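You operate a simulated robot arm through the tools that you are given. There is no shell and no other tool.

You run a simulated two-armed robot. Do the job below in one go: nothing can be reset, and whatever is moved stays where it is left.

JOB
Dose the black-footed cup to its green line, then park it.
Fine: rice from the hopper; park it at the mat end by the lid rack; sliding plate back at LOAD, yellow slide shut. Where these are worked on the way, their far stop is far enough and under half their travel is too little: sliding plate.

It is judged by the outcome, as a careful person would: the job done as asked, and still so three seconds after it is handed in. It fails if anything else is knocked over, pushed out of place, dropped, spilled or broken. A push-on lid holds only when it is set on centred and level and pressed home; a screw cap is set on level and turned clockwise until tight.

ROBOT AND FRAMES
Two 7-joint arms with fingered hands on one trunk that stands fixed in place. Base frame: the origin is at the foot of the trunk, x ahead of it, y to its left, z up; the work surface is at about z = 900. Units: mm, rad, N and s.
The left shoulder is at [80, 198, 1473], the right one opposite. With the tool pointing down near the work surface each hand reaches from about 100 to 740 mm from the base axis, measured 20 degrees to its own side. Payload 4 kg a hand.
The TCP of each hand is the grasp point between the finger pads, 26 mm short of the fingertips. In the tool frame z runs along the fingers and y along their closing line. Largest opening 132 mm; the body of the gripper starts 73 mm behind the TCP. The gripper is a hand of 4 fingers: y runs from the thumb to the fingers, the wrist lies at [0, 0, -239] in the tool frame.
Orientation is that of the tool frame in the base frame, as [roll, pitch, yaw] about the fixed x, y, z axes, in that order (R = Rz(yaw) Ry(pitch) Rx(roll)). With the fingers straight down and closing along the base's y, the tool's x points along the base's -x, its y along +y and its z along -z.

CONTROLS
- The arms move only by the tool jog_arm. It takes "left_plan", "right_plan" or both (then of equal length, played together; a hand with none holds still); each is a list of rows, each a list of 2 entries, a list of its own where there are three numbers: the shift along the base's x, y, z in mm, then the turn, a rotation vector about the base's x, y, z in rad. In form: [[[x, y, z], [rx, ry, rz]], ...]. A call has 1 to 20 rows; each row is the pose to reach, as a shift and turn from the pose commanded when the call began. Rows are played at 5 a second. More than 50 mm and 0.15 rad between two rows, and nothing of the call is played. A pose out of reach is approached as far as the arm can. The call stops where the force on the tool passes 40 N (or 10 N more than at its start, if that is more) or the arm is blocked; 0.2 s more then pass. In this call time passes only in rows, and 0.2 s behind the last. The reply holds the time, the measured pose of the TCP, the force on the tool along the base axes, the opening and the grip force, in the units named above and with some noise, with the torque about the TCP (base axes, N m) and any sound that the robot's microphone picked up.
- Cameras (640 x 400 px; columns grow to the right, rows downward): "scene" is now at [112.9, 1.7, 1639.3]; the picture's right is [0.02, -1.00, 0.00], its down [-0.68, -0.01, -0.73] and it looks along [0.73, 0.01, -0.68] (base axes); focal length 343 px, centre (320, 200). "left" rides on the left gripper at [-68, 2, -97] in its tool frame; the picture's right is [-0.03, -1.00, 0.00], its down [0.82, -0.02, -0.58] and it looks along [0.58, -0.02, 0.82] (tool axes); focal length 270 px, centre (320, 200). "right" rides on the right gripper at [68, 2, -97] in its tool frame; the picture's right is [-0.03, 1.00, 0.00], its down [-0.82, -0.02, -0.58] and it looks along [-0.58, -0.01, 0.82] (tool axes); focal length 270 px, centre (320, 200). There is no depth. A picture from a camera that has moved, and an enlarged one, comes with that camera's place and axes in the base frame and with its lens.
- grab_frame(camera): a new picture of that camera. The clock stands still meanwhile.
- lift_body(by): slides the trunk up (or, below 0, down) by that many mm; the arms and the scene camera ride with it, the base frame stays. It gives what a move gives, with no picture.
- set_fingers(finger1, finger2, finger3, thumb_bend, hand): sets how far each is bent, from 0 (flat) to 1 (curled in); at 0.3 the hand is open as for a grip, at 0.7 the pads meet at the TCP. One left out holds its place. A second passes; each finger stops where it meets its share of the squeeze, and holds until it gets a number again. It is the only way to open and close the hand. It gives what a move gives, with no picture; readings hold the bend of each and the force on the fingers (four entries, about 0 where the hand has none), thumb and palm.
- turn_head(pan, tilt): turns the head with the scene camera to pan (to the left, within 1.501 rad either way) and tilt (down, from -0.506 to 1.204), counted from straight ahead of the robot. It gives what a move gives.
- zoom(camera, box): a new picture of the part [left, top, right, bottom] of that camera's present view, enlarged. The clock stands still meanwhile.
- close_job(): hands the job in; it is judged then, once.

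Places have to be worked out from the pictures, the camera data and where the tool is seen. Open the grippers and draw the arms clear of the work before you hand the job in, unless the task says otherwise.

The tools are called after "Call:" as name(argument=value, ...) on one line, values as JSON. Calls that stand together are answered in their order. jog_arm: Moves the arms, as the interface text tells. Its arguments: {"type":"object","properties":{"left_plan":{"type":"array"},"right_plan":{"type":"array"}},"required":[]} The other tools are called the same way: lift_body (by) slides the trunk up or down; set_fingers (finger1, finger2, finger3, thumb_bend, hand) moves the fingers one by one; turn_head (pan, tilt) turns the head that bears the scene camera; grab_frame (camera) takes a picture; zoom (camera, box) takes an enlarged picture of a part of a camera's view; close_job () hands the job in.

At the start:

```text
t: 0.0
left_tool_pos: [542.4, 331.1, 1158.2]
left_tcp_rot: [3.139, 0.002, 3.14]
left_force: [0.3, 0.4, -0.2]
left_moment: [-0.02, 0.0, -0.01]
left_opening: 132.0
left_grasp_force: 0.0
left_shape: jaw
left_bend: [0.3, 0.3, 0.3, 0.3]
left_finger forces: [0.0, 0.0, 0.0, 0.0, 0.0, 0.0]
right_tool_pos: [600.8, -181.8, 1214.9]
right_tcp_rot: [-3.141, 0.001, 3.14]
right_force: [0.6, 0.3, -0.6]
right_moment: [0.01, -0.01, 0.01]
right_opening: 131.9
right_grasp_force: 0.0
right_shape: jaw
right_bend: [0.3, 0.3, 0.3, 0.3]
right_finger forces: [0.1, 0.0, 0.0, 0.1, 0.0, 0.0]
trunk travel left (down, up): [-783.0, 57.0]
head pan, tilt: [0.016, 0.752]
```

scene: 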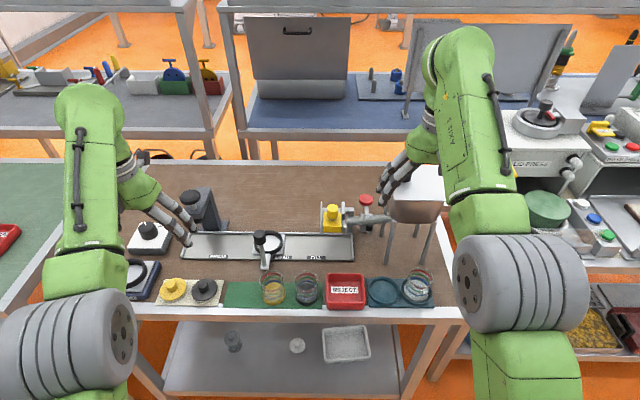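
right: 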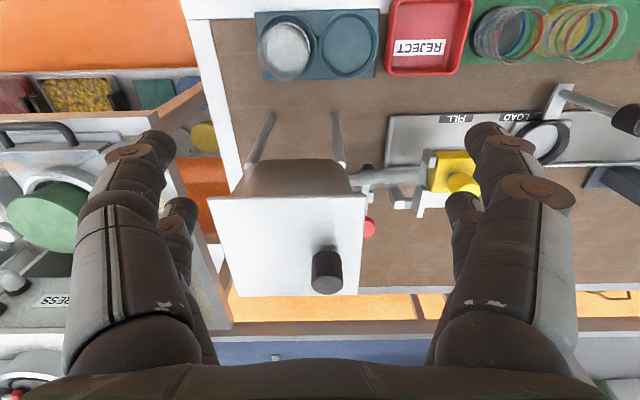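
left: 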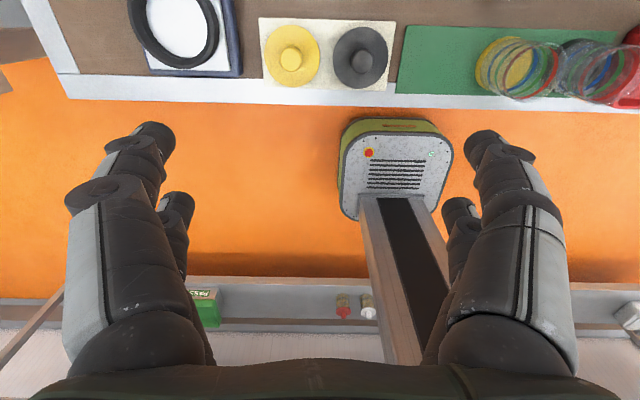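

The scene shows a filling rig: a long tray with a sliding plate, a hopper with yellow slide, two cups, a reject tray and a lid rack. I'll zoom in on it to see the details before moving anything.

Call:
zoom(camera="scene", box=[110, 170, 290, 310])

Call:
zoom(camera="scene", box=[280, 170, 460, 310])

Call:
zoom(camera="scene", box=[230, 260, 340, 320])

Call:
zoom(camera="right", box=[380, 0, 640, 200])

Call:
zoom(camera="left", box=[400, 0, 640, 120])

```text
2.86 times, centred on (200, 240) of scene
camera zoom: at [112.9, 1.7, 1639.3], right [0.02, -1.0, 0.0], down [-0.68, -0.01, -0.73], along [0.73, 0.01, -0.68], focal length 979 px, centre (663, 86)
```

zoom: 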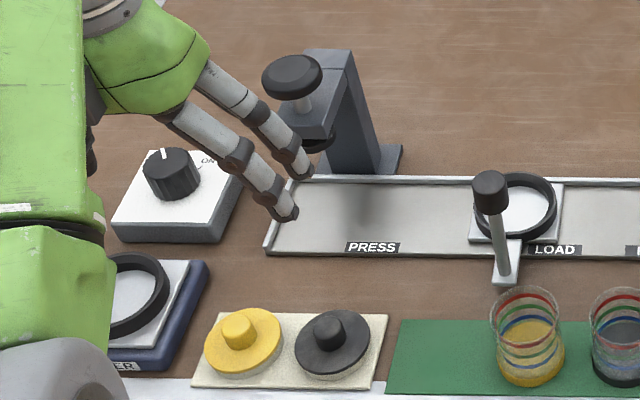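

```text
2.86 times, centred on (370, 240) of scene
camera zoom: at [112.9, 1.7, 1639.3], right [0.02, -1.0, 0.0], down [-0.68, -0.01, -0.73], along [0.73, 0.01, -0.68], focal length 979 px, centre (177, 86)
```

zoom: 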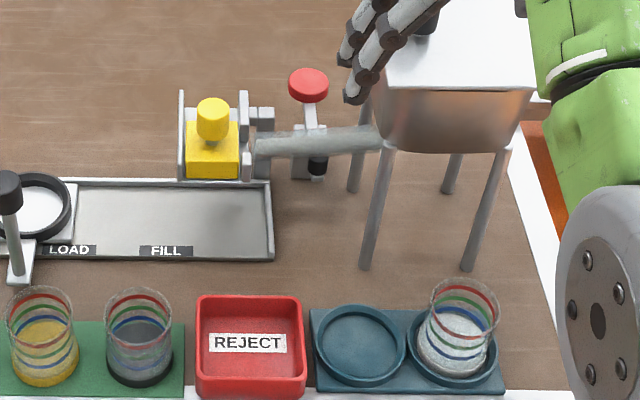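

```text
5.82 times, centred on (285, 290) of scene
camera zoom: at [112.9, 1.7, 1639.3], right [0.02, -1.0, 0.0], down [-0.68, -0.01, -0.73], along [0.73, 0.01, -0.68], focal length 1994 px, centre (524, -324)
```

zoom: 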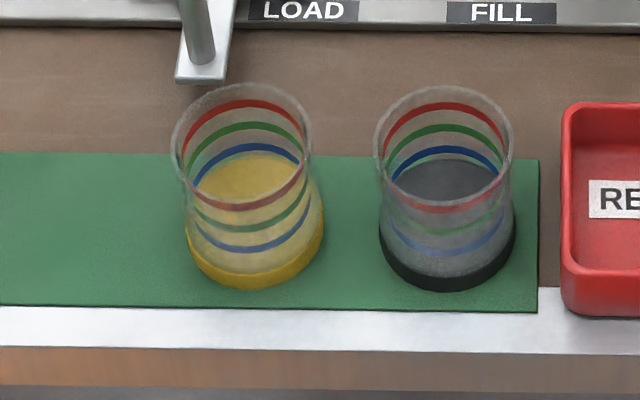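

```text
2.00 times, centred on (510, 100) of right
camera zoom: at [532.1, -181.7, 1311.4], right [0.03, 1.0, 0.0], down [0.82, -0.02, 0.58], along [0.58, -0.01, -0.82], focal length 541 px, centre (-60, 400)
```

zoom: 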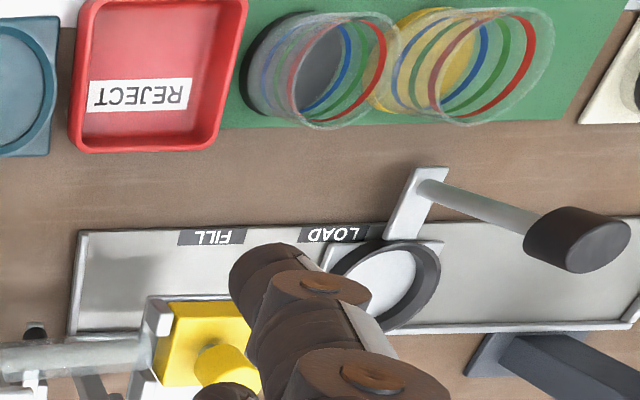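

```text
2.67 times, centred on (520, 60) of left
camera zoom: at [608.7, 331.6, 1255.8], right [0.02, -1.0, 0.0], down [-0.82, -0.02, 0.58], along [-0.58, -0.01, -0.82], focal length 721 px, centre (-213, 573)
```

zoom: 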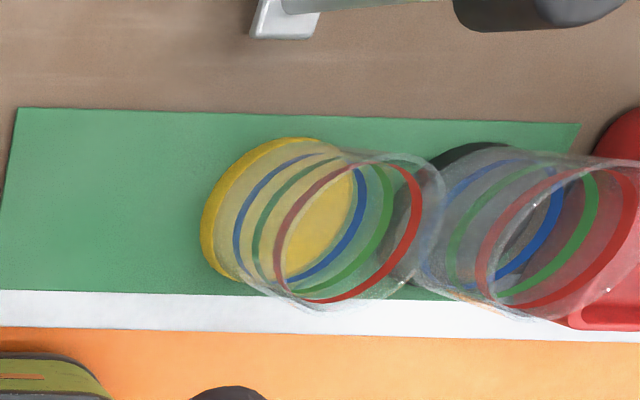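

I estimate the cups at about (556, 40) for the black foot and (557, 120) for the yellow foot, the plate ring at (720, 152), and the spout near (715, -22). Next I'll zoom on the gate, the tube and the red part to see how they work.

Call:
zoom(camera="scene", box=[310, 185, 400, 245])

Call:
zoom(camera="scene", box=[240, 220, 360, 300])

Call:
zoom(camera="right", box=[340, 120, 500, 240])

Call:
zoom(camera="scene", box=[110, 180, 230, 310])

```text
6.67 times, centred on (355, 215) of scene
camera zoom: at [112.9, 1.7, 1639.3], right [0.02, -1.0, 0.0], down [-0.68, -0.01, -0.73], along [0.73, 0.01, -0.68], focal length 2284 px, centre (87, 100)
```

zoom: 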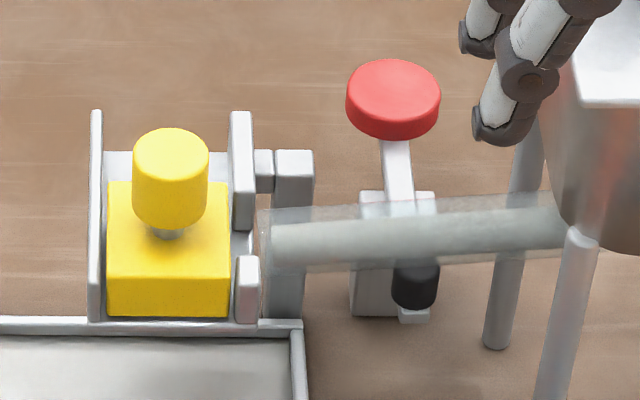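

```text
5.00 times, centred on (300, 260) of scene
camera zoom: at [112.9, 1.7, 1639.3], right [0.02, -1.0, 0.0], down [-0.68, -0.01, -0.73], along [0.73, 0.01, -0.68], focal length 1713 px, centre (420, -100)
```

zoom: 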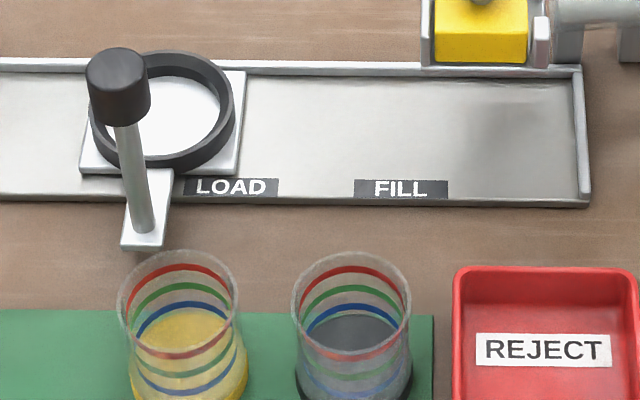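

```text
3.33 times, centred on (420, 180) of right
camera zoom: at [532.1, -181.7, 1311.4], right [0.03, 1.0, 0.0], down [0.82, -0.02, 0.58], along [0.58, -0.01, -0.82], focal length 901 px, centre (-13, 267)
```

zoom: 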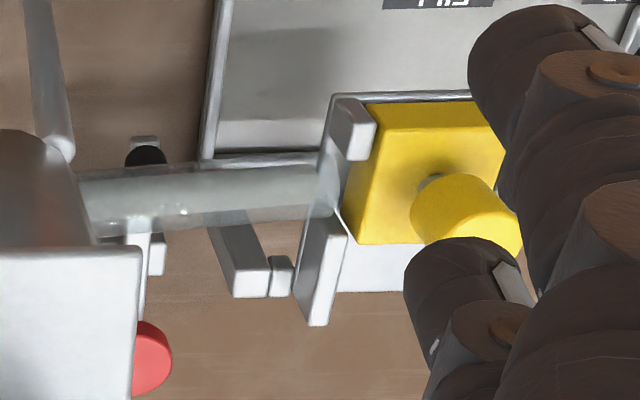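

```text
3.08 times, centred on (170, 245) of scene
camera zoom: at [112.9, 1.7, 1639.3], right [0.02, -1.0, 0.0], down [-0.68, -0.01, -0.73], along [0.73, 0.01, -0.68], focal length 1054 px, centre (782, 62)
```

zoom: 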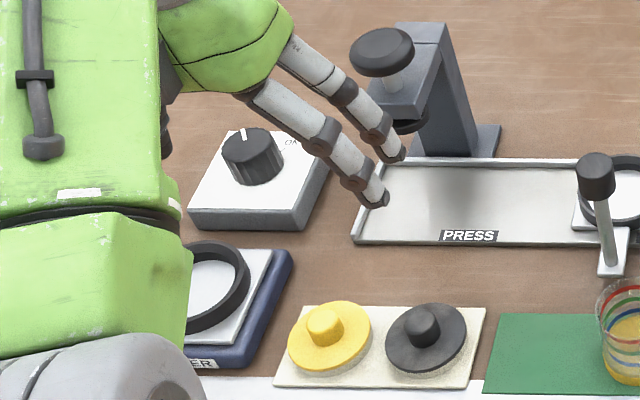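

The yellow slide sits in a channel that runs along x, with the feed tube entering from the right and a red-knobbed lever beside the tube. I'll move the right hand sideways, well above everything, to look straight down at the gate.

Call:
jog_arm(right_plan=[[[0, 0, 20], [0, 0, 0]], [[-10, 40, 30], [0, 0, 0]], [[-20, 80, 30], [0, 0, 0]], [[-30, 120, 30], [0, 0, 0]], [[-40, 160, 20], [0, 0, 0]]])

Call:
grab_frame(camera="right")

Call:
grab_frame(camera="scene")

```text
t: 1.2
left_tool_pos: [541.0, 332.0, 1158.1]
left_tcp_rot: [3.14, 0.001, 3.141]
left_force: [0.5, 0.1, 0.5]
left_moment: [-0.03, 0.02, 0.0]
left_opening: 131.9
left_grasp_force: 0.0
left_shape: jaw
left_bend: [0.3, 0.3, 0.3, 0.3]
left_finger forces: [0.1, 0.0, 0.0, 0.0, 0.0, 0.1]
right_tool_pos: [569.0, -21.5, 1216.5]
right_tcp_rot: [3.141, 0.003, -3.141]
right_force: [0.3, -0.9, -0.3]
right_moment: [0.02, 0.03, -0.01]
right_opening: 132.1
right_grasp_force: 0.0
right_shape: jaw
right_bend: [0.3, 0.3, 0.3, 0.3]
right_finger forces: [0.1, 0.0, 0.0, 0.1, 0.1, 0.1]
right hand out of reach, approached as far as the arm can: row 1, 2, 3, 4, 5
trunk travel left (down, up): [-783.0, 57.0]
head pan, tilt: [0.016, 0.752]
```

```text
taken
camera right: at [500.8, -19.7, 1312.9], right [0.03, 1.0, 0.0], down [0.81, -0.02, 0.58], along [0.58, -0.01, -0.81], focal length 270 px, centre (320, 200)
```

right: 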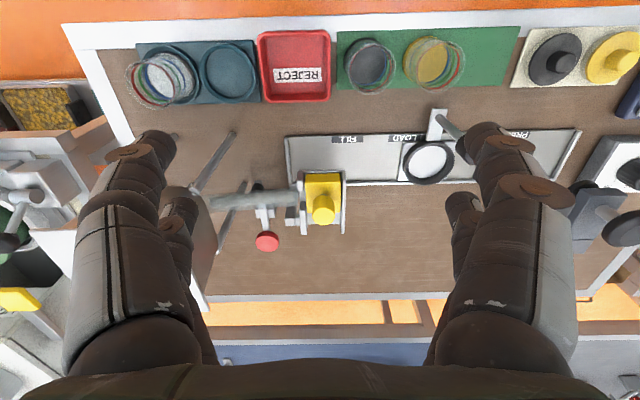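

```text
taken
camera scene: at [112.6, 3.3, 1639.3], right [0.02, -1.0, 0.0], down [-0.68, -0.01, -0.73], along [0.73, 0.01, -0.68], focal length 343 px, centre (320, 200)
```

scene: 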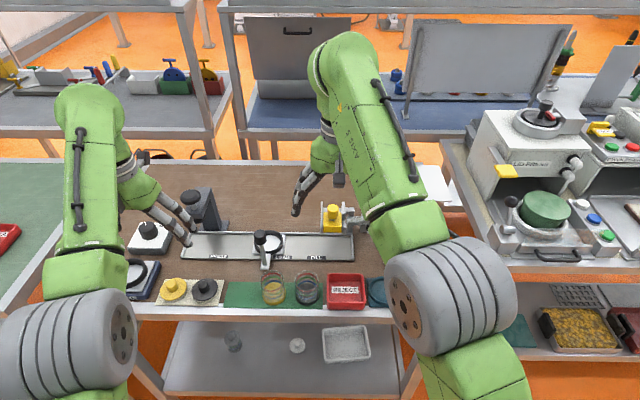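

The arm can't reach as far at this height, probably a wrist limit. The right camera now has a clean view of the gate, so I'll enlarge that.

Call:
zoom(camera="right", box=[230, 150, 380, 260])

Call:
zoom(camera="right", box=[330, 20, 530, 200])

Call:
zoom(camera="scene", box=[310, 190, 380, 240])

```text
3.64 times, centred on (305, 205) of right
camera zoom: at [500.8, -19.7, 1312.9], right [0.03, 1.0, 0.0], down [0.81, -0.02, 0.58], along [0.58, -0.01, -0.81], focal length 983 px, centre (374, 182)
```

zoom: 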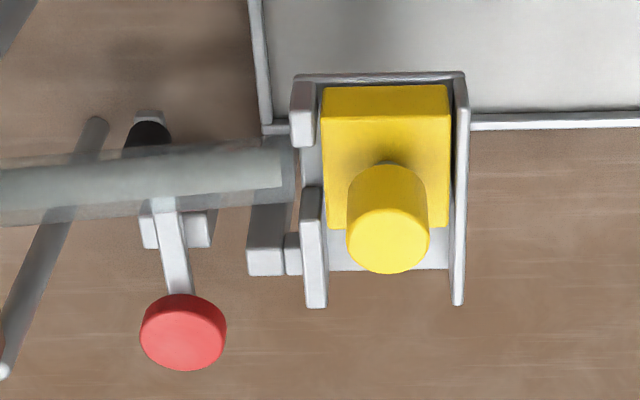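

```text
2.22 times, centred on (430, 110) of right
camera zoom: at [500.8, -19.7, 1312.9], right [0.03, 1.0, 0.0], down [0.81, -0.02, 0.58], along [0.58, -0.01, -0.81], focal length 601 px, centre (76, 400)
```

zoom: 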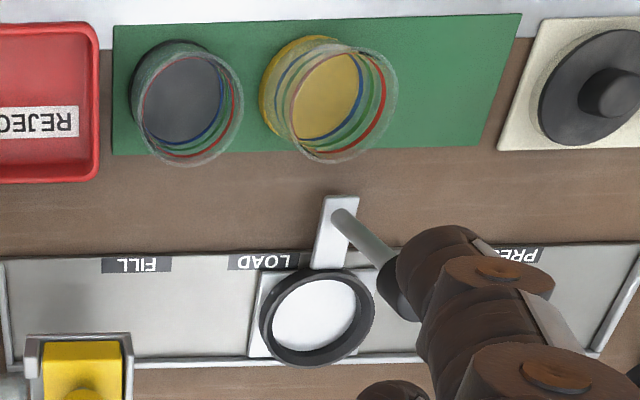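

```text
8.00 times, centred on (345, 215) of scene
camera zoom: at [112.6, 3.3, 1639.3], right [0.02, -1.0, 0.0], down [-0.68, -0.01, -0.73], along [0.73, 0.01, -0.68], focal length 2741 px, centre (120, 80)
```

zoom: 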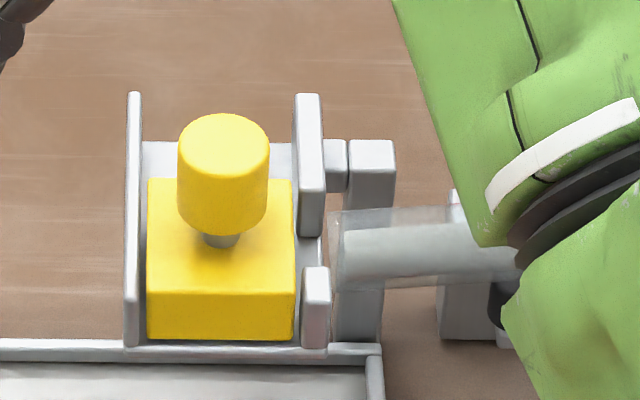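

Triangulating gives the yellow knob top near (695, -19, 1073) and the slide block about 45 mm long with roughly 45 mm of free channel behind it, so it should open by pushing away (+x). I'm moving the right arm off to the right to clear the space for the left hand.

Call:
jog_arm(right_plan=[[[-30, -25, 0], [0, 0, 0]], [[-60, -60, 0], [0, 0, 0]], [[-80, -105, -5], [0, 0, 0]], [[-100, -150, -10], [0, 0, 0]], [[-110, -195, -15], [0, 0, 0]], [[-115, -240, -20], [0, 0, 0]], [[-120, -285, -20], [0, 0, 0]], [[-125, -310, -20], [0, 0, 0]]])

Call:
grab_frame(camera="scene")

Call:
grab_frame(camera="right")

```text
t: 3.0
left_tool_pos: [540.7, 330.6, 1159.2]
left_tcp_rot: [3.139, 0.003, 3.139]
left_force: [-0.9, 0.7, -0.5]
left_moment: [-0.02, -0.06, -0.02]
left_opening: 132.0
left_grasp_force: 0.1
left_shape: jaw
left_bend: [0.3, 0.3, 0.3, 0.3]
left_finger forces: [0.1, 0.0, 0.1, 0.0, 0.1, 0.1]
right_tool_pos: [524.0, -363.7, 1170.8]
right_tcp_rot: [3.14, 0.001, 3.141]
right_force: [-0.4, 0.2, 0.0]
right_moment: [-0.02, 0.0, 0.03]
right_opening: 132.1
right_grasp_force: 0.1
right_shape: jaw
right_bend: [0.3, 0.3, 0.3, 0.3]
right_finger forces: [0.0, 0.1, 0.0, 0.0, 0.0, 0.0]
right hand out of reach, approached as far as the arm can: row 1, 2, 3, 4, 5, 6, 7, 8
trunk travel left (down, up): [-783.0, 57.0]
head pan, tilt: [0.016, 0.752]
```

```text
taken
camera scene: at [112.1, 0.2, 1639.3], right [0.02, -1.0, 0.0], down [-0.68, -0.01, -0.73], along [0.73, 0.01, -0.68], focal length 343 px, centre (320, 200)
```

scene: 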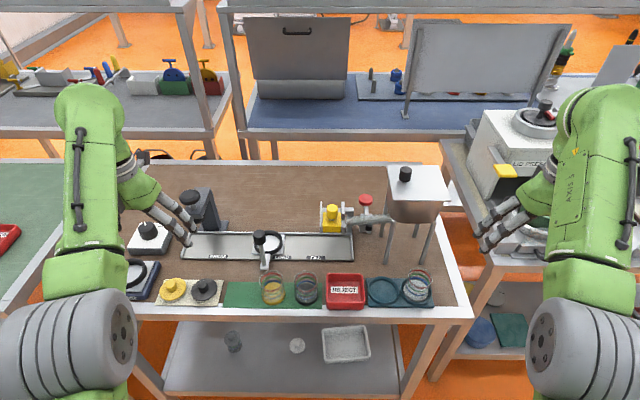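

```text
taken
camera right: at [456.2, -362.4, 1268.5], right [0.02, 1.0, 0.0], down [0.82, -0.02, 0.58], along [0.58, -0.01, -0.82], focal length 270 px, centre (320, 200)
```

right: 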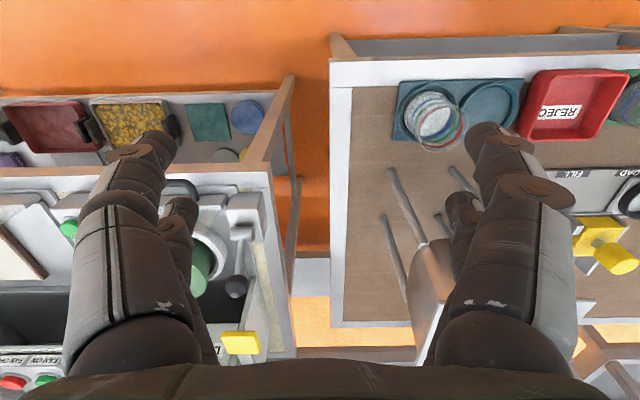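

The right arm ended at (524, -364, 1171), which suggests joint limits at this height, so I need to learn how commanded and reached poses relate. I'll lower the right hand a little, away from everything, to check.

Call:
jog_arm(right_plan=[[[0, 0, -20], [0, 0, 0]], [[-10, 0, -40], [0, 0, 0]]])

```text
t: 3.6
left_tool_pos: [540.3, 329.7, 1159.1]
left_tcp_rot: [3.14, 0.002, 3.14]
left_force: [-0.8, -0.6, -0.7]
left_moment: [0.01, 0.02, 0.03]
left_opening: 131.9
left_grasp_force: 0.0
left_shape: jaw
left_bend: [0.3, 0.3, 0.3, 0.3]
left_finger forces: [0.0, 0.0, 0.1, 0.0, 0.0, 0.0]
right_tool_pos: [512.0, -359.2, 1131.1]
right_tcp_rot: [-3.14, 0.001, 3.141]
right_force: [-0.2, 0.1, 0.1]
right_moment: [0.0, 0.01, 0.0]
right_opening: 132.0
right_grasp_force: 0.1
right_shape: jaw
right_bend: [0.3, 0.3, 0.3, 0.3]
right_finger forces: [0.0, 0.0, 0.0, 0.0, 0.0, 0.1]
trunk travel left (down, up): [-783.0, 57.0]
head pan, tilt: [0.016, 0.752]
```

Commanded poses do follow the reached ones, and z below about 1150 is comfortable. Next I'll narrow the left hand to about 80 mm opening and bring it over the black cup, high up and tilted slightly forward.

Call:
set_fingers(hand="left", finger1=0.46, finger2=0.46, finger3=0.46, thumb_bend=0.46)

Call:
jog_arm(left_plan=[[[0, -40, -10], [0, 0, 0]], [[0, -80, -20], [0, -0.05, 0]], [[0, -120, -30], [0, -0.1, 0]], [[0, -160, -40], [0, -0.15, 0]], [[0, -200, -50], [0, -0.2, 0]], [[5, -245, -55], [0, -0.25, 0]], [[10, -290, -60], [0, -0.25, 0]]])

Call:
grab_frame(camera="left")

Call:
grab_frame(camera="scene")

```text
t: 4.6
left_tool_pos: [540.3, 330.8, 1158.7]
left_tcp_rot: [3.139, 0.001, 3.139]
left_force: [-0.4, -1.1, 0.1]
left_moment: [-0.02, -0.01, -0.01]
left_opening: 80.0
left_grasp_force: 0.0
left_shape: fingers
left_bend: [0.46, 0.46, 0.46, 0.46]
left_finger forces: [0.0, 0.0, 0.0, 0.0, 0.1, 0.0]
right_tool_pos: [513.4, -359.5, 1131.6]
right_tcp_rot: [-3.141, -0.001, -3.14]
right_force: [-0.8, 0.3, -0.9]
right_moment: [0.02, -0.02, 0.03]
right_opening: 132.1
right_grasp_force: 0.0
right_shape: jaw
right_bend: [0.3, 0.3, 0.3, 0.3]
right_finger forces: [0.0, 0.0, 0.1, 0.1, 0.0, 0.0]
trunk travel left (down, up): [-783.0, 57.0]
head pan, tilt: [0.016, 0.752]
```

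```text
t: 6.2
left_tool_pos: [550.5, 40.9, 1098.0]
left_tcp_rot: [3.137, 0.253, 3.141]
left_force: [0.8, -0.4, 0.1]
left_moment: [0.02, 0.0, 0.0]
left_opening: 79.9
left_grasp_force: 0.1
left_shape: fingers
left_bend: [0.46, 0.46, 0.46, 0.46]
left_finger forces: [0.0, 0.0, 0.0, 0.1, 0.0, 0.1]
right_tool_pos: [513.1, -359.9, 1130.9]
right_tcp_rot: [3.141, -0.001, -3.141]
right_force: [0.7, -0.5, -1.1]
right_moment: [0.01, 0.0, -0.04]
right_opening: 132.0
right_grasp_force: 0.0
right_shape: jaw
right_bend: [0.3, 0.3, 0.3, 0.3]
right_finger forces: [0.0, 0.0, 0.0, 0.0, 0.0, 0.0]
trunk travel left (down, up): [-783.0, 57.0]
head pan, tilt: [0.016, 0.752]
```

```text
taken
camera left: at [591.7, 40.8, 1209.1], right [0.02, -1.0, 0.0], down [-0.93, -0.02, 0.36], along [-0.36, -0.01, -0.93], focal length 270 px, centre (320, 200)
```

left: 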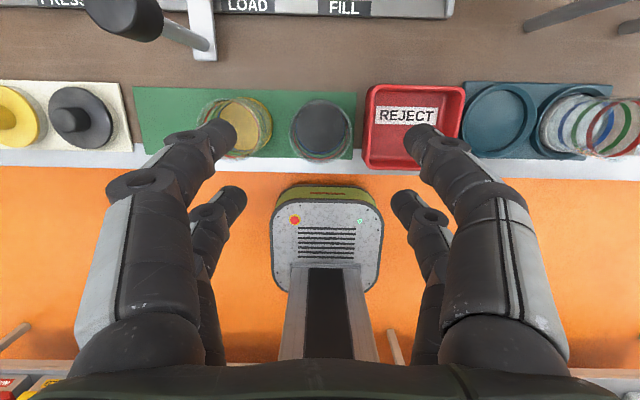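

```text
taken
camera scene: at [113.9, -0.1, 1639.2], right [0.02, -1.0, 0.0], down [-0.68, -0.01, -0.73], along [0.73, 0.01, -0.68], focal length 343 px, centre (320, 200)
```

scene: 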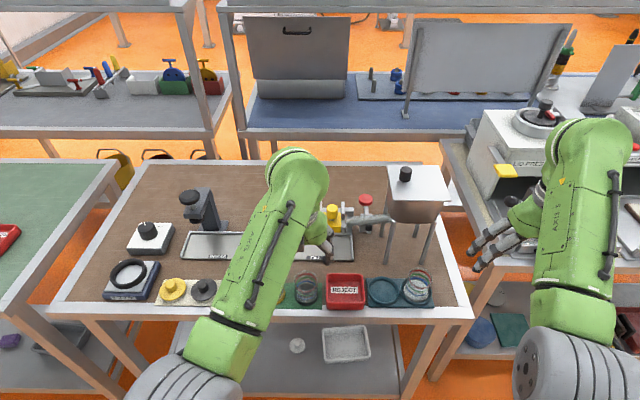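

The hand is at (550, 41, 1098) with the black cup almost directly below it. I'll enlarge the left camera's view to pin down the cup's centre and its gap to the yellow cup.

Call:
zoom(camera="left", box=[180, 70, 400, 190])

Call:
zoom(camera="scene", box=[270, 220, 380, 310])

```text
2.91 times, centred on (290, 130) of left
camera zoom: at [591.7, 40.8, 1209.1], right [0.02, -1.0, 0.0], down [-0.93, -0.02, 0.36], along [-0.36, -0.01, -0.93], focal length 786 px, centre (407, 404)
```

zoom: 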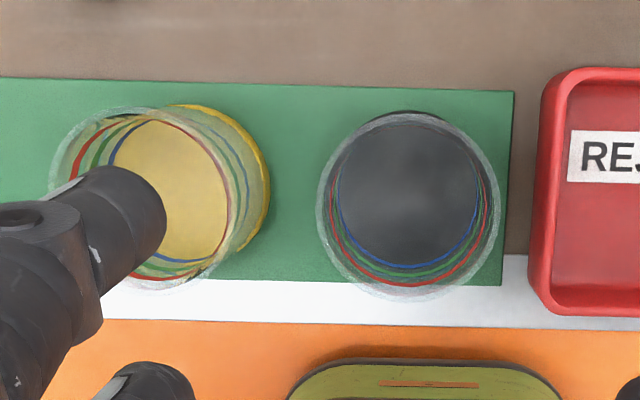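

```text
4.44 times, centred on (325, 265) of scene
camera zoom: at [113.9, -0.1, 1639.2], right [0.02, -1.0, 0.0], down [-0.68, -0.01, -0.73], along [0.73, 0.01, -0.68], focal length 1523 px, centre (298, -89)
```

zoom: 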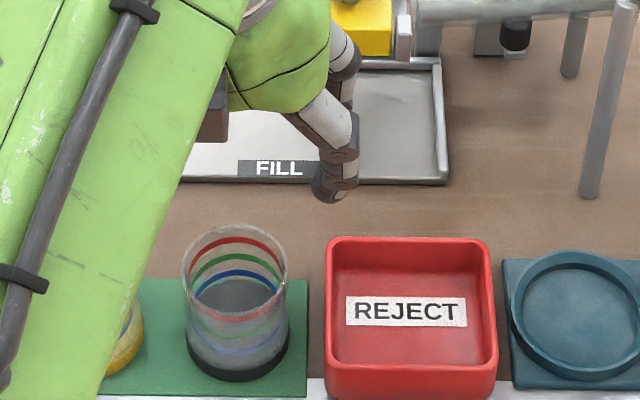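

The cup is about 54 mm across with its rim at z≈972, centred near (562, 38.5), and the yellow cup's edge is about y=90. I'll narrow to about 68 mm and lower to just above the rim to check alignment.

Call:
set_fingers(hand="left", finger1=0.495, finger2=0.495, finger3=0.495, thumb_bend=0.495)

Call:
jog_arm(left_plan=[[[5, -3, -40], [0, 0, 0]], [[11, -3, -80], [0, 0, 0]]])

Call:
grab_frame(camera="left")

Call:
zoom(camera="scene", box=[250, 220, 370, 310])

Call:
grab_frame(camera="right")

```text
t: 7.2
left_tool_pos: [549.1, 42.2, 1099.5]
left_tcp_rot: [3.137, 0.254, 3.14]
left_force: [0.0, 0.1, -0.1]
left_moment: [-0.03, 0.02, -0.02]
left_opening: 69.8
left_grasp_force: 0.1
left_shape: fingers
left_bend: [0.49, 0.49, 0.49, 0.49]
left_finger forces: [0.0, 0.0, 0.1, 0.0, 0.0, 0.0]
right_tool_pos: [512.5, -359.8, 1133.5]
right_tcp_rot: [3.141, 0.0, -3.141]
right_force: [0.1, 0.6, -0.5]
right_moment: [-0.01, 0.01, -0.03]
right_opening: 132.0
right_grasp_force: 0.0
right_shape: jaw
right_bend: [0.3, 0.3, 0.3, 0.3]
right_finger forces: [0.1, 0.0, 0.0, 0.1, 0.0, 0.0]
trunk travel left (down, up): [-783.0, 57.0]
head pan, tilt: [0.016, 0.752]
```

```text
t: 7.8
left_tool_pos: [562.5, 35.1, 1017.7]
left_tcp_rot: [3.14, 0.253, 3.139]
left_force: [0.3, 0.8, 0.6]
left_moment: [0.04, 0.01, 0.01]
left_opening: 70.2
left_grasp_force: 0.0
left_shape: fingers
left_bend: [0.49, 0.49, 0.49, 0.49]
left_finger forces: [0.0, 0.0, 0.0, 0.0, 0.0, 0.0]
right_tool_pos: [512.9, -358.9, 1130.9]
right_tcp_rot: [-3.14, 0.001, -3.141]
right_force: [0.0, 0.6, -0.3]
right_moment: [0.01, 0.01, 0.0]
right_opening: 132.0
right_grasp_force: 0.1
right_shape: jaw
right_bend: [0.3, 0.3, 0.3, 0.3]
right_finger forces: [0.0, 0.0, 0.0, 0.1, 0.0, 0.1]
trunk travel left (down, up): [-783.0, 57.0]
head pan, tilt: [0.016, 0.752]
```

```text
taken
camera left: at [604.2, 36.7, 1128.8], right [0.02, -1.0, 0.0], down [-0.93, -0.02, 0.36], along [-0.36, -0.01, -0.93], focal length 270 px, centre (320, 200)
```

left: 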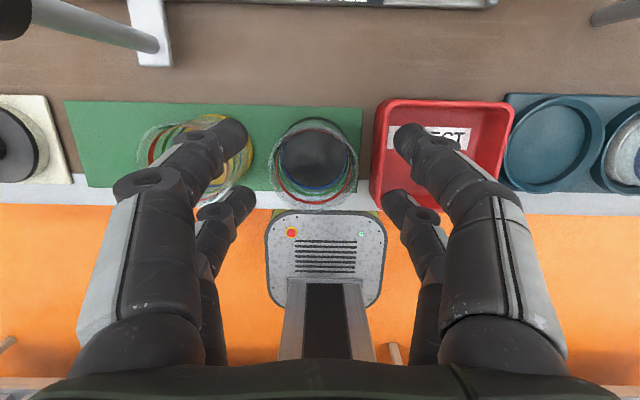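

```text
4.44 times, centred on (310, 265) of scene
camera zoom: at [113.9, 1.8, 1639.2], right [0.02, -1.0, 0.0], down [-0.68, -0.01, -0.73], along [0.73, 0.01, -0.68], focal length 1523 px, centre (364, -89)
```

zoom: 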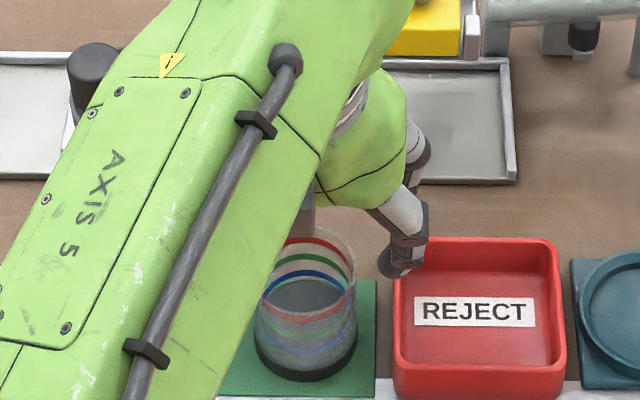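

```text
taken
camera right: at [446.1, -357.6, 1228.1], right [0.03, 1.0, 0.0], down [0.82, -0.02, 0.58], along [0.58, -0.01, -0.82], focal length 270 px, centre (320, 200)
```

right: 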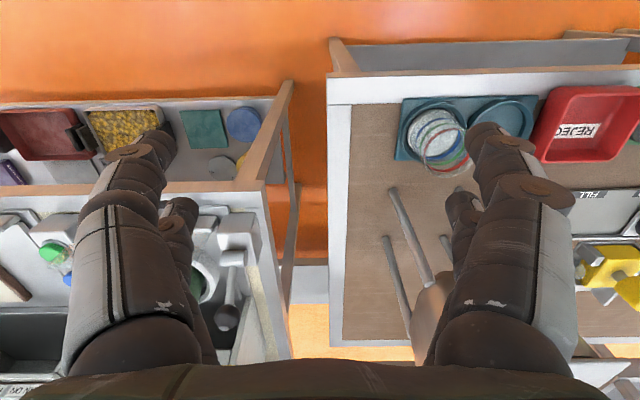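

The left fingers look close to the yellow cup, so I'll enlarge the left view to measure the gap before going lower.

Call:
zoom(camera="left", box=[130, 90, 290, 230])

Call:
zoom(camera="left", box=[240, 90, 440, 240])

```text
2.86 times, centred on (210, 160) of left
camera zoom: at [604.2, 36.7, 1128.8], right [0.02, -1.0, 0.0], down [-0.93, -0.02, 0.36], along [-0.36, -0.01, -0.93], focal length 772 px, centre (634, 314)
```

zoom: 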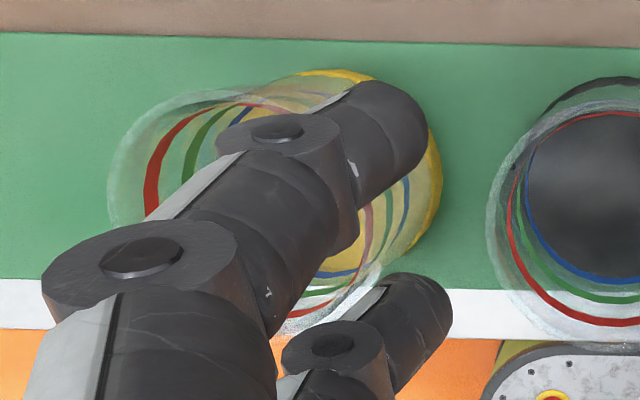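

```text
2.67 times, centred on (340, 165) of left
camera zoom: at [604.2, 36.7, 1128.8], right [0.02, -1.0, 0.0], down [-0.93, -0.02, 0.36], along [-0.36, -0.01, -0.93], focal length 721 px, centre (267, 293)
```

zoom: 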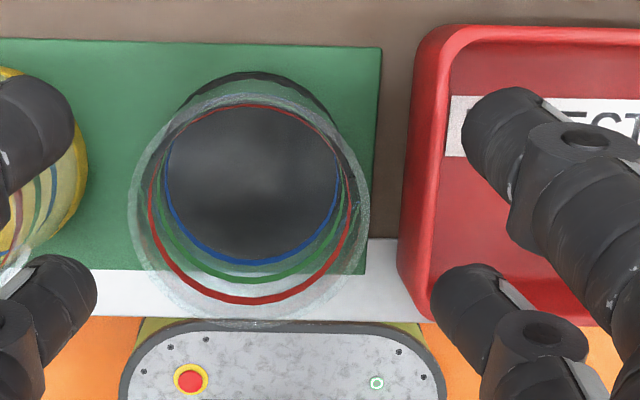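

The distal joints would come within a few millimetres of the yellow cup with this closing direction, so I'll grip along x instead. First I'll go up and test whether the left hand can reach over the plate ring with a vertical tool.

Call:
jog_arm(left_plan=[[[0, 0, 45], [0, 0, 0]], [[0, 30, 80], [0, 0.05, 0]], [[10, 70, 85], [0, 0.1, 0]], [[35, 110, 85], [0, 0.15, 0]], [[75, 120, 80], [0, 0.2, 0]], [[115, 120, 75], [0, 0.25, 0]], [[155, 120, 60], [0, 0.25, 0]], [[155, 120, 30], [0, 0.25, 0]]])

Call:
grab_frame(camera="left")

Call:
grab_frame(camera="scene")

```text
t: 9.6
left_tool_pos: [719.5, 158.9, 1049.4]
left_tcp_rot: [3.14, 0.004, 3.139]
left_force: [-0.5, -0.3, -0.2]
left_moment: [0.01, -0.02, 0.01]
left_opening: 70.0
left_grasp_force: 0.1
left_shape: fingers
left_bend: [0.49, 0.49, 0.49, 0.49]
left_finger forces: [0.0, 0.0, 0.1, 0.0, 0.1, 0.1]
right_tool_pos: [512.5, -359.1, 1131.5]
right_tcp_rot: [3.141, 0.0, -3.141]
right_force: [0.9, 0.0, -0.3]
right_moment: [0.04, -0.02, 0.01]
right_opening: 131.9
right_grasp_force: 0.1
right_shape: jaw
right_bend: [0.3, 0.3, 0.3, 0.3]
right_finger forces: [0.0, 0.1, 0.0, 0.1, 0.1, 0.1]
trunk travel left (down, up): [-783.0, 57.0]
head pan, tilt: [0.016, 0.752]
```

```text
taken
camera left: at [785.2, 159.4, 1146.1], right [0.02, -1.0, 0.0], down [-0.82, -0.02, 0.57], along [-0.57, -0.01, -0.82], focal length 270 px, centre (320, 200)
```

left: 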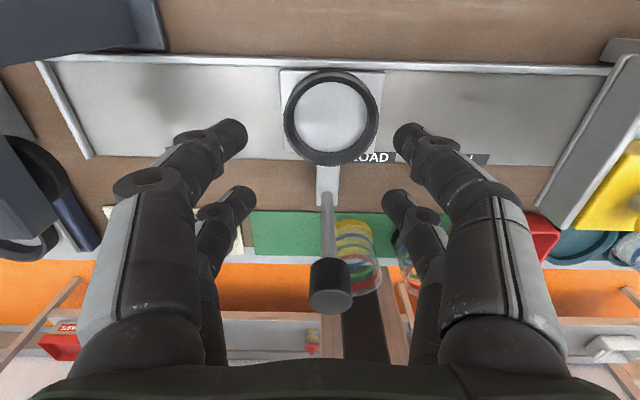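

```text
taken
camera scene: at [113.1, 2.0, 1639.3], right [0.02, -1.0, 0.0], down [-0.68, -0.01, -0.73], along [0.73, 0.01, -0.68], focal length 343 px, centre (320, 200)
```

scene: 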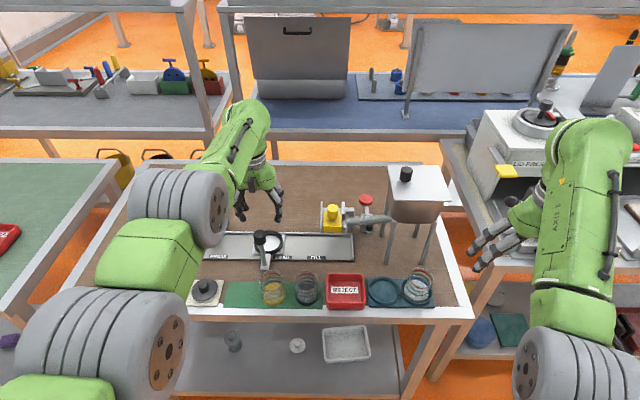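

The vertical tool reaches (719, 159, 1049) fine. I'll zoom on the ring and the handle to fix their positions.

Call:
zoom(camera="left", box=[270, 50, 400, 180])

Call:
zoom(camera="scene", box=[230, 220, 310, 280])

Call:
zoom(camera="left", box=[270, 150, 400, 320])

Call:
zoom(camera="left", box=[500, 40, 640, 280])

```text
3.08 times, centred on (335, 115) of left
camera zoom: at [785.2, 159.4, 1146.1], right [0.02, -1.0, 0.0], down [-0.82, -0.02, 0.57], along [-0.57, -0.01, -0.82], focal length 832 px, centre (274, 462)
```

zoom: 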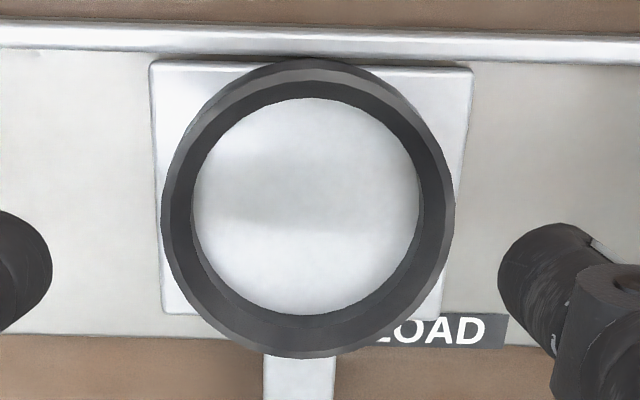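

```text
6.67 times, centred on (270, 250) of scene
camera zoom: at [113.1, 2.0, 1639.3], right [0.02, -1.0, 0.0], down [-0.68, -0.01, -0.73], along [0.73, 0.01, -0.68], focal length 2284 px, centre (653, -133)
```

zoom: 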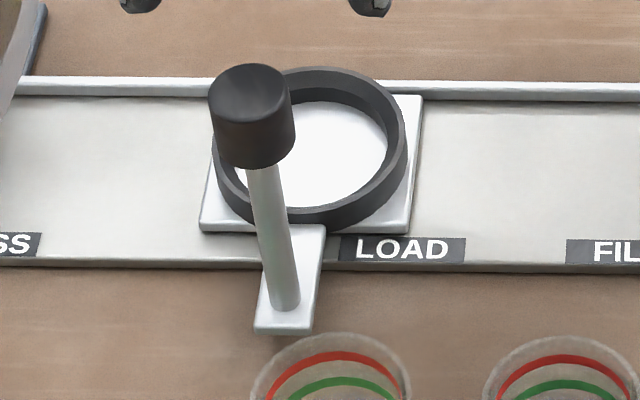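

```text
2.35 times, centred on (335, 235) of left
camera zoom: at [785.2, 159.4, 1146.1], right [0.02, -1.0, 0.0], down [-0.82, -0.02, 0.57], along [-0.57, -0.01, -0.82], focal length 636 px, centre (285, 118)
```

zoom: 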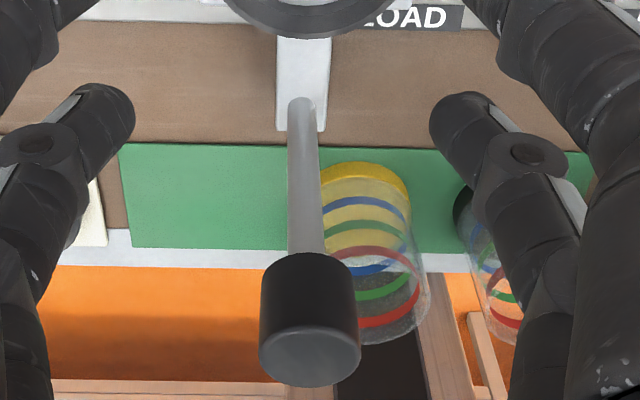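

```text
1.67 times, centred on (570, 160) of left
camera zoom: at [785.2, 159.4, 1146.1], right [0.02, -1.0, 0.0], down [-0.82, -0.02, 0.57], along [-0.57, -0.01, -0.82], focal length 450 px, centre (-97, 267)
```

zoom: 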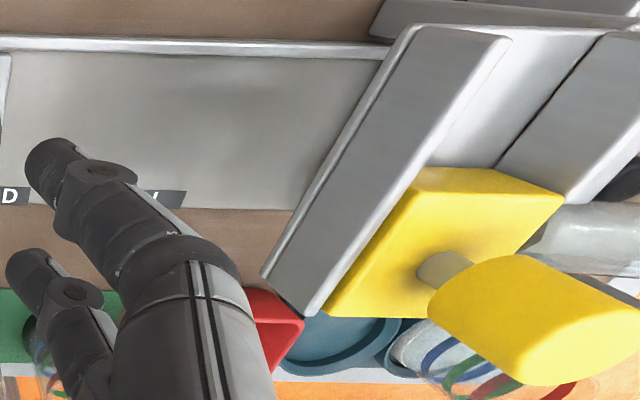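

Combining views: the ring is at about (713.5, 150) with its top at z≈922, the handle post at (637, 150) with its knob at z 1010–1043, and the gate knob at about (708, -20) with its top at z≈1061. I'll fly the left hand back over the black cup while turning it 90° so it closes along x.

Call:
jog_arm(left_plan=[[[0, 0, 40], [0, 0, 0.14]], [[-15, -10, 50], [0, 0, 0.285]], [[-35, -25, 50], [0, 0, 0.43]], [[-55, -40, 50], [0, 0, 0.57]], [[-75, -55, 50], [0, 0, 0.715]], [[-95, -70, 50], [0, 0, 0.86]], [[-112, -85, 50], [0, 0, 1.0]], [[-126, -98, 50], [0, 0, 1.14]], [[-140, -108, 45], [0, 0, 1.285]], [[-150, -115, 42], [0, 0, 1.43]], [[-156, -120, 40], [0, 0, 1.571]]])

Call:
set_fingers(hand="left", finger1=0.43, finger2=0.43, finger3=0.43, thumb_bend=0.43)

Call:
grab_frame(camera="left")

Call:
grab_frame(camera="scene")

```text
t: 10.8
left_tool_pos: [692.3, 136.0, 1077.1]
left_tcp_rot: [-3.115, 0.025, -2.455]
left_force: [-5.5, -3.5, 21.7]
left_moment: [0.49, 1.27, 0.24]
left_opening: 69.5
left_grasp_force: 10.5
left_shape: fingers
left_bend: [0.49, 0.48, 0.49, 0.49]
left_finger forces: [0.0, 22.1, 0.1, 0.0, 0.0, 0.0]
left hand out of reach, approached as far as the arm can: row 4, 5, 6
right_tool_pos: [510.0, -359.8, 1133.7]
right_tcp_rot: [3.14, 0.002, -3.141]
right_force: [0.7, -0.8, -0.2]
right_moment: [0.0, 0.04, 0.02]
right_opening: 132.0
right_grasp_force: 0.1
right_shape: jaw
right_bend: [0.3, 0.3, 0.3, 0.3]
right_finger forces: [0.0, 0.0, 0.0, 0.0, 0.0, 0.1]
trunk travel left (down, up): [-783.0, 57.0]
head pan, tilt: [0.016, 0.752]
stopped in row 6 (left hand): the force on the tool passed its limit at 61 N (the readings are from after the stop); the commanded pose is now the measured one
```

```text
t: 11.8
left_tool_pos: [693.9, 136.6, 1076.6]
left_tcp_rot: [-3.117, 0.024, -2.456]
left_force: [7.4, 0.2, 36.9]
left_moment: [1.03, 1.55, -0.21]
left_opening: 88.9
left_grasp_force: 17.9
left_shape: fingers
left_bend: [0.43, 0.51, 0.43, 0.43]
left_finger forces: [0.0, 36.3, 0.1, 0.0, 0.1, 0.0]
right_tool_pos: [510.4, -358.6, 1132.5]
right_tcp_rot: [3.14, 0.006, -3.141]
right_force: [0.3, 0.2, 0.8]
right_moment: [0.03, 0.02, -0.01]
right_opening: 131.9
right_grasp_force: 0.0
right_shape: jaw
right_bend: [0.3, 0.3, 0.3, 0.3]
right_finger forces: [0.0, 0.0, 0.1, 0.0, 0.0, 0.1]
trunk travel left (down, up): [-783.0, 57.0]
head pan, tilt: [0.016, 0.752]
```

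```text
taken
camera left: at [740.4, 179.9, 1175.1], right [0.65, -0.76, 0.03], down [-0.64, -0.53, 0.56], along [-0.41, -0.38, -0.83], focal length 270 px, centre (320, 200)
```

left: 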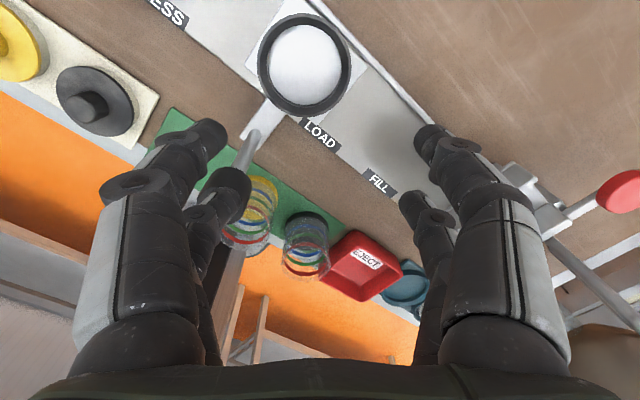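

```text
taken
camera scene: at [108.1, -0.4, 1639.8], right [0.02, -1.0, 0.0], down [-0.68, -0.01, -0.73], along [0.73, 0.01, -0.68], focal length 343 px, centre (320, 200)
```

scene: 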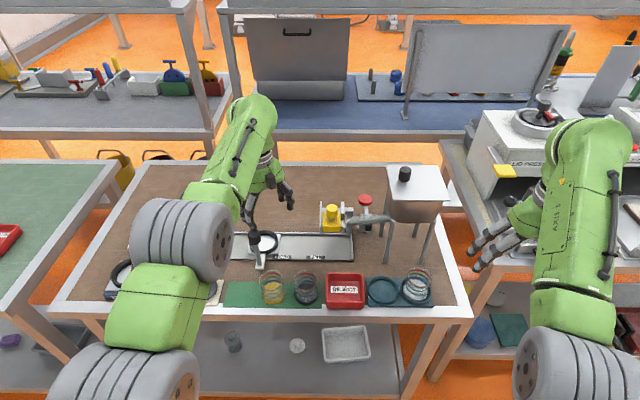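

One left finger came down on top of the handle knob because the turned pose was out of reach and the hand sank. I'll raise it straight off, turning back slightly toward the pose that was reachable.

Call:
jog_arm(left_plan=[[[0, 0, 8], [0, 0, 0]], [[4, 3, 16], [0, 0, -0.1]], [[8, 6, 22], [0, 0, -0.2]]])

Call:
grab_frame(camera="left")

```text
t: 12.6
left_tool_pos: [701.8, 143.4, 1091.4]
left_tcp_rot: [-3.123, 0.014, -2.657]
left_force: [0.0, -0.4, 0.1]
left_moment: [0.01, 0.01, -0.02]
left_opening: 89.2
left_grasp_force: 0.0
left_shape: fingers
left_bend: [0.43, 0.43, 0.43, 0.43]
left_finger forces: [0.0, 0.1, 0.1, 0.1, 0.1, 0.1]
left hand out of reach, approached as far as the arm can: row 1
right_tool_pos: [511.4, -357.7, 1131.4]
right_tcp_rot: [3.142, 0.001, -3.141]
right_force: [-0.4, -0.6, 0.7]
right_moment: [0.01, -0.01, -0.02]
right_opening: 131.7
right_grasp_force: 0.1
right_shape: jaw
right_bend: [0.3, 0.3, 0.3, 0.3]
right_finger forces: [0.0, 0.1, 0.0, 0.0, 0.0, 0.0]
trunk travel left (down, up): [-783.0, 57.0]
head pan, tilt: [0.016, 0.752]
```

```text
taken
camera left: at [757.9, 177.6, 1188.2], right [0.49, -0.87, 0.02], down [-0.72, -0.39, 0.57], along [-0.49, -0.29, -0.82], focal length 270 px, centre (320, 200)
```

left: 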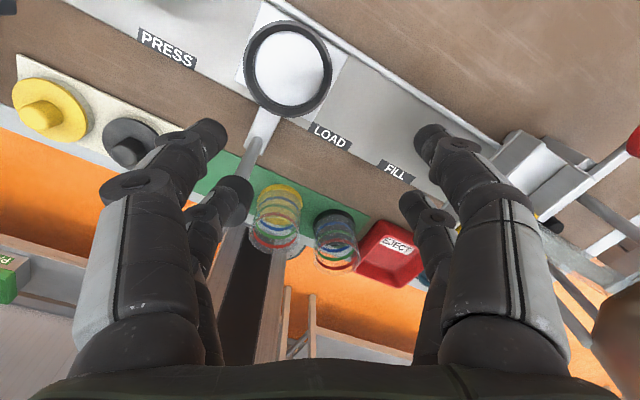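

The finger is free and forces are zero. I'll undo the yaw while moving right, away from the handle, then come back toward the robot over the black cup.

Call:
jog_arm(left_plan=[[[-2, -25, 3], [0, 0, -0.14]], [[-10, -55, 4], [0, 0, -0.28]], [[-25, -80, 4], [0, 0, -0.4]], [[-60, -95, 2], [0, 0, -0.485]], [[-100, -103, 0], [0, 0, -0.485]], [[-140, -105, 0], [0, 0, -0.485]]])

```text
t: 14.0
left_tool_pos: [560.1, 37.5, 1093.3]
left_tcp_rot: [-3.122, 0.019, 3.141]
left_force: [-0.5, 0.3, 0.1]
left_moment: [0.02, -0.02, -0.02]
left_opening: 89.2
left_grasp_force: 0.1
left_shape: fingers
left_bend: [0.43, 0.43, 0.43, 0.43]
left_finger forces: [0.0, 0.0, 0.0, 0.1, 0.0, 0.0]
right_tool_pos: [510.5, -358.1, 1132.5]
right_tcp_rot: [-3.141, 0.001, 3.14]
right_force: [0.1, 0.5, -0.6]
right_moment: [0.02, -0.02, 0.02]
right_opening: 131.9
right_grasp_force: 0.0
right_shape: jaw
right_bend: [0.3, 0.3, 0.3, 0.3]
right_finger forces: [0.0, 0.0, 0.0, 0.0, 0.0, 0.0]
trunk travel left (down, up): [-783.0, 57.0]
head pan, tilt: [0.016, 0.752]
```

Over the cup now, with a small residual tilt of about 0.02 rad to remove. I'll level the tool, then try the yaw turn here where the arm has more room.

Call:
jog_arm(left_plan=[[[0, 0, 0], [0.02, 0.019, 0]]])

Call:
jog_arm(left_plan=[[[0, 0, 0], [0, 0, 0.14]], [[0, 0, 0], [0, 0, 0.285]], [[0, 0, 0], [0, 0, 0.43]], [[0, 0, 0], [0, 0, 0.57]], [[0, 0, 0], [0, 0, 0.715]], [[0, 0, 0], [0, 0, 0.86]], [[0, 0, 0], [0, 0, 1.0]], [[0, 0, 0], [0, 0, 1.14]], [[0, 0, 0], [0, 0, 1.285]], [[0, 0, 0], [0, 0, 1.43]], [[0, 0, 0], [0, 0, 1.571]]])

Call:
grab_frame(camera="left")

```text
t: 14.4
left_tool_pos: [562.8, 37.5, 1091.7]
left_tcp_rot: [-3.141, -0.004, -3.141]
left_force: [-0.9, 0.8, -0.2]
left_moment: [-0.01, 0.01, 0.0]
left_opening: 89.1
left_grasp_force: 0.1
left_shape: fingers
left_bend: [0.43, 0.43, 0.43, 0.43]
left_finger forces: [0.1, 0.0, 0.0, 0.0, 0.0, 0.0]
right_tool_pos: [514.0, -359.6, 1130.6]
right_tcp_rot: [3.141, -0.002, -3.141]
right_force: [0.3, 0.0, -0.7]
right_moment: [0.0, -0.03, -0.02]
right_opening: 131.8
right_grasp_force: 0.0
right_shape: jaw
right_bend: [0.3, 0.3, 0.3, 0.3]
right_finger forces: [0.1, 0.0, 0.0, 0.1, 0.0, 0.1]
trunk travel left (down, up): [-783.0, 57.0]
head pan, tilt: [0.016, 0.752]
```

```text
t: 16.3
left_tool_pos: [572.8, 217.4, 944.8]
left_tcp_rot: [-3.027, -0.013, -2.146]
left_force: [-3.0, -10.1, 9.3]
left_moment: [0.08, 0.37, 0.39]
left_opening: 83.1
left_grasp_force: 7.6
left_shape: fingers
left_bend: [0.47, 0.43, 0.43, 0.43]
left_finger forces: [16.2, 0.0, 0.1, 0.0, 0.0, 0.0]
left hand out of reach, approached as far as the arm can: row 2, 3, 4, 5, 6, 7, 8, 9
right_tool_pos: [508.8, -361.2, 1132.4]
right_tcp_rot: [3.139, 0.003, -3.14]
right_force: [0.4, 0.8, -0.8]
right_moment: [0.02, -0.02, -0.01]
right_opening: 132.1
right_grasp_force: 0.1
right_shape: jaw
right_bend: [0.3, 0.3, 0.3, 0.3]
right_finger forces: [0.1, 0.0, 0.0, 0.0, 0.1, 0.0]
trunk travel left (down, up): [-783.0, 57.0]
head pan, tilt: [0.016, 0.752]
stopped in row 9 (left hand): the force on the tool passed its limit at 69 N (the readings are from after the stop); the commanded pose is now the measured one
```

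```text
taken
camera left: at [600.1, 282.3, 1039.3], right [0.85, -0.52, 0.11], down [-0.48, -0.65, 0.59], along [-0.23, -0.55, -0.8], focal length 270 px, centre (320, 200)
```

left: 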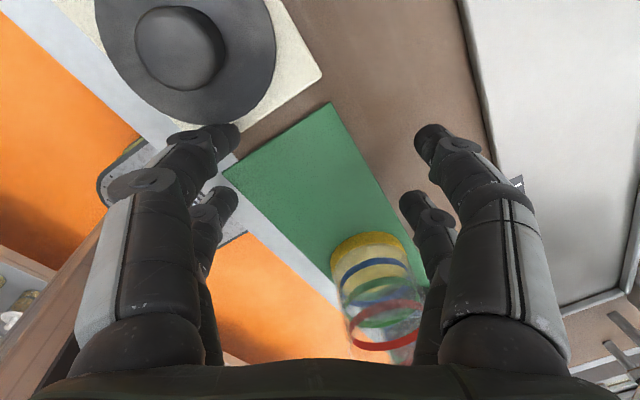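

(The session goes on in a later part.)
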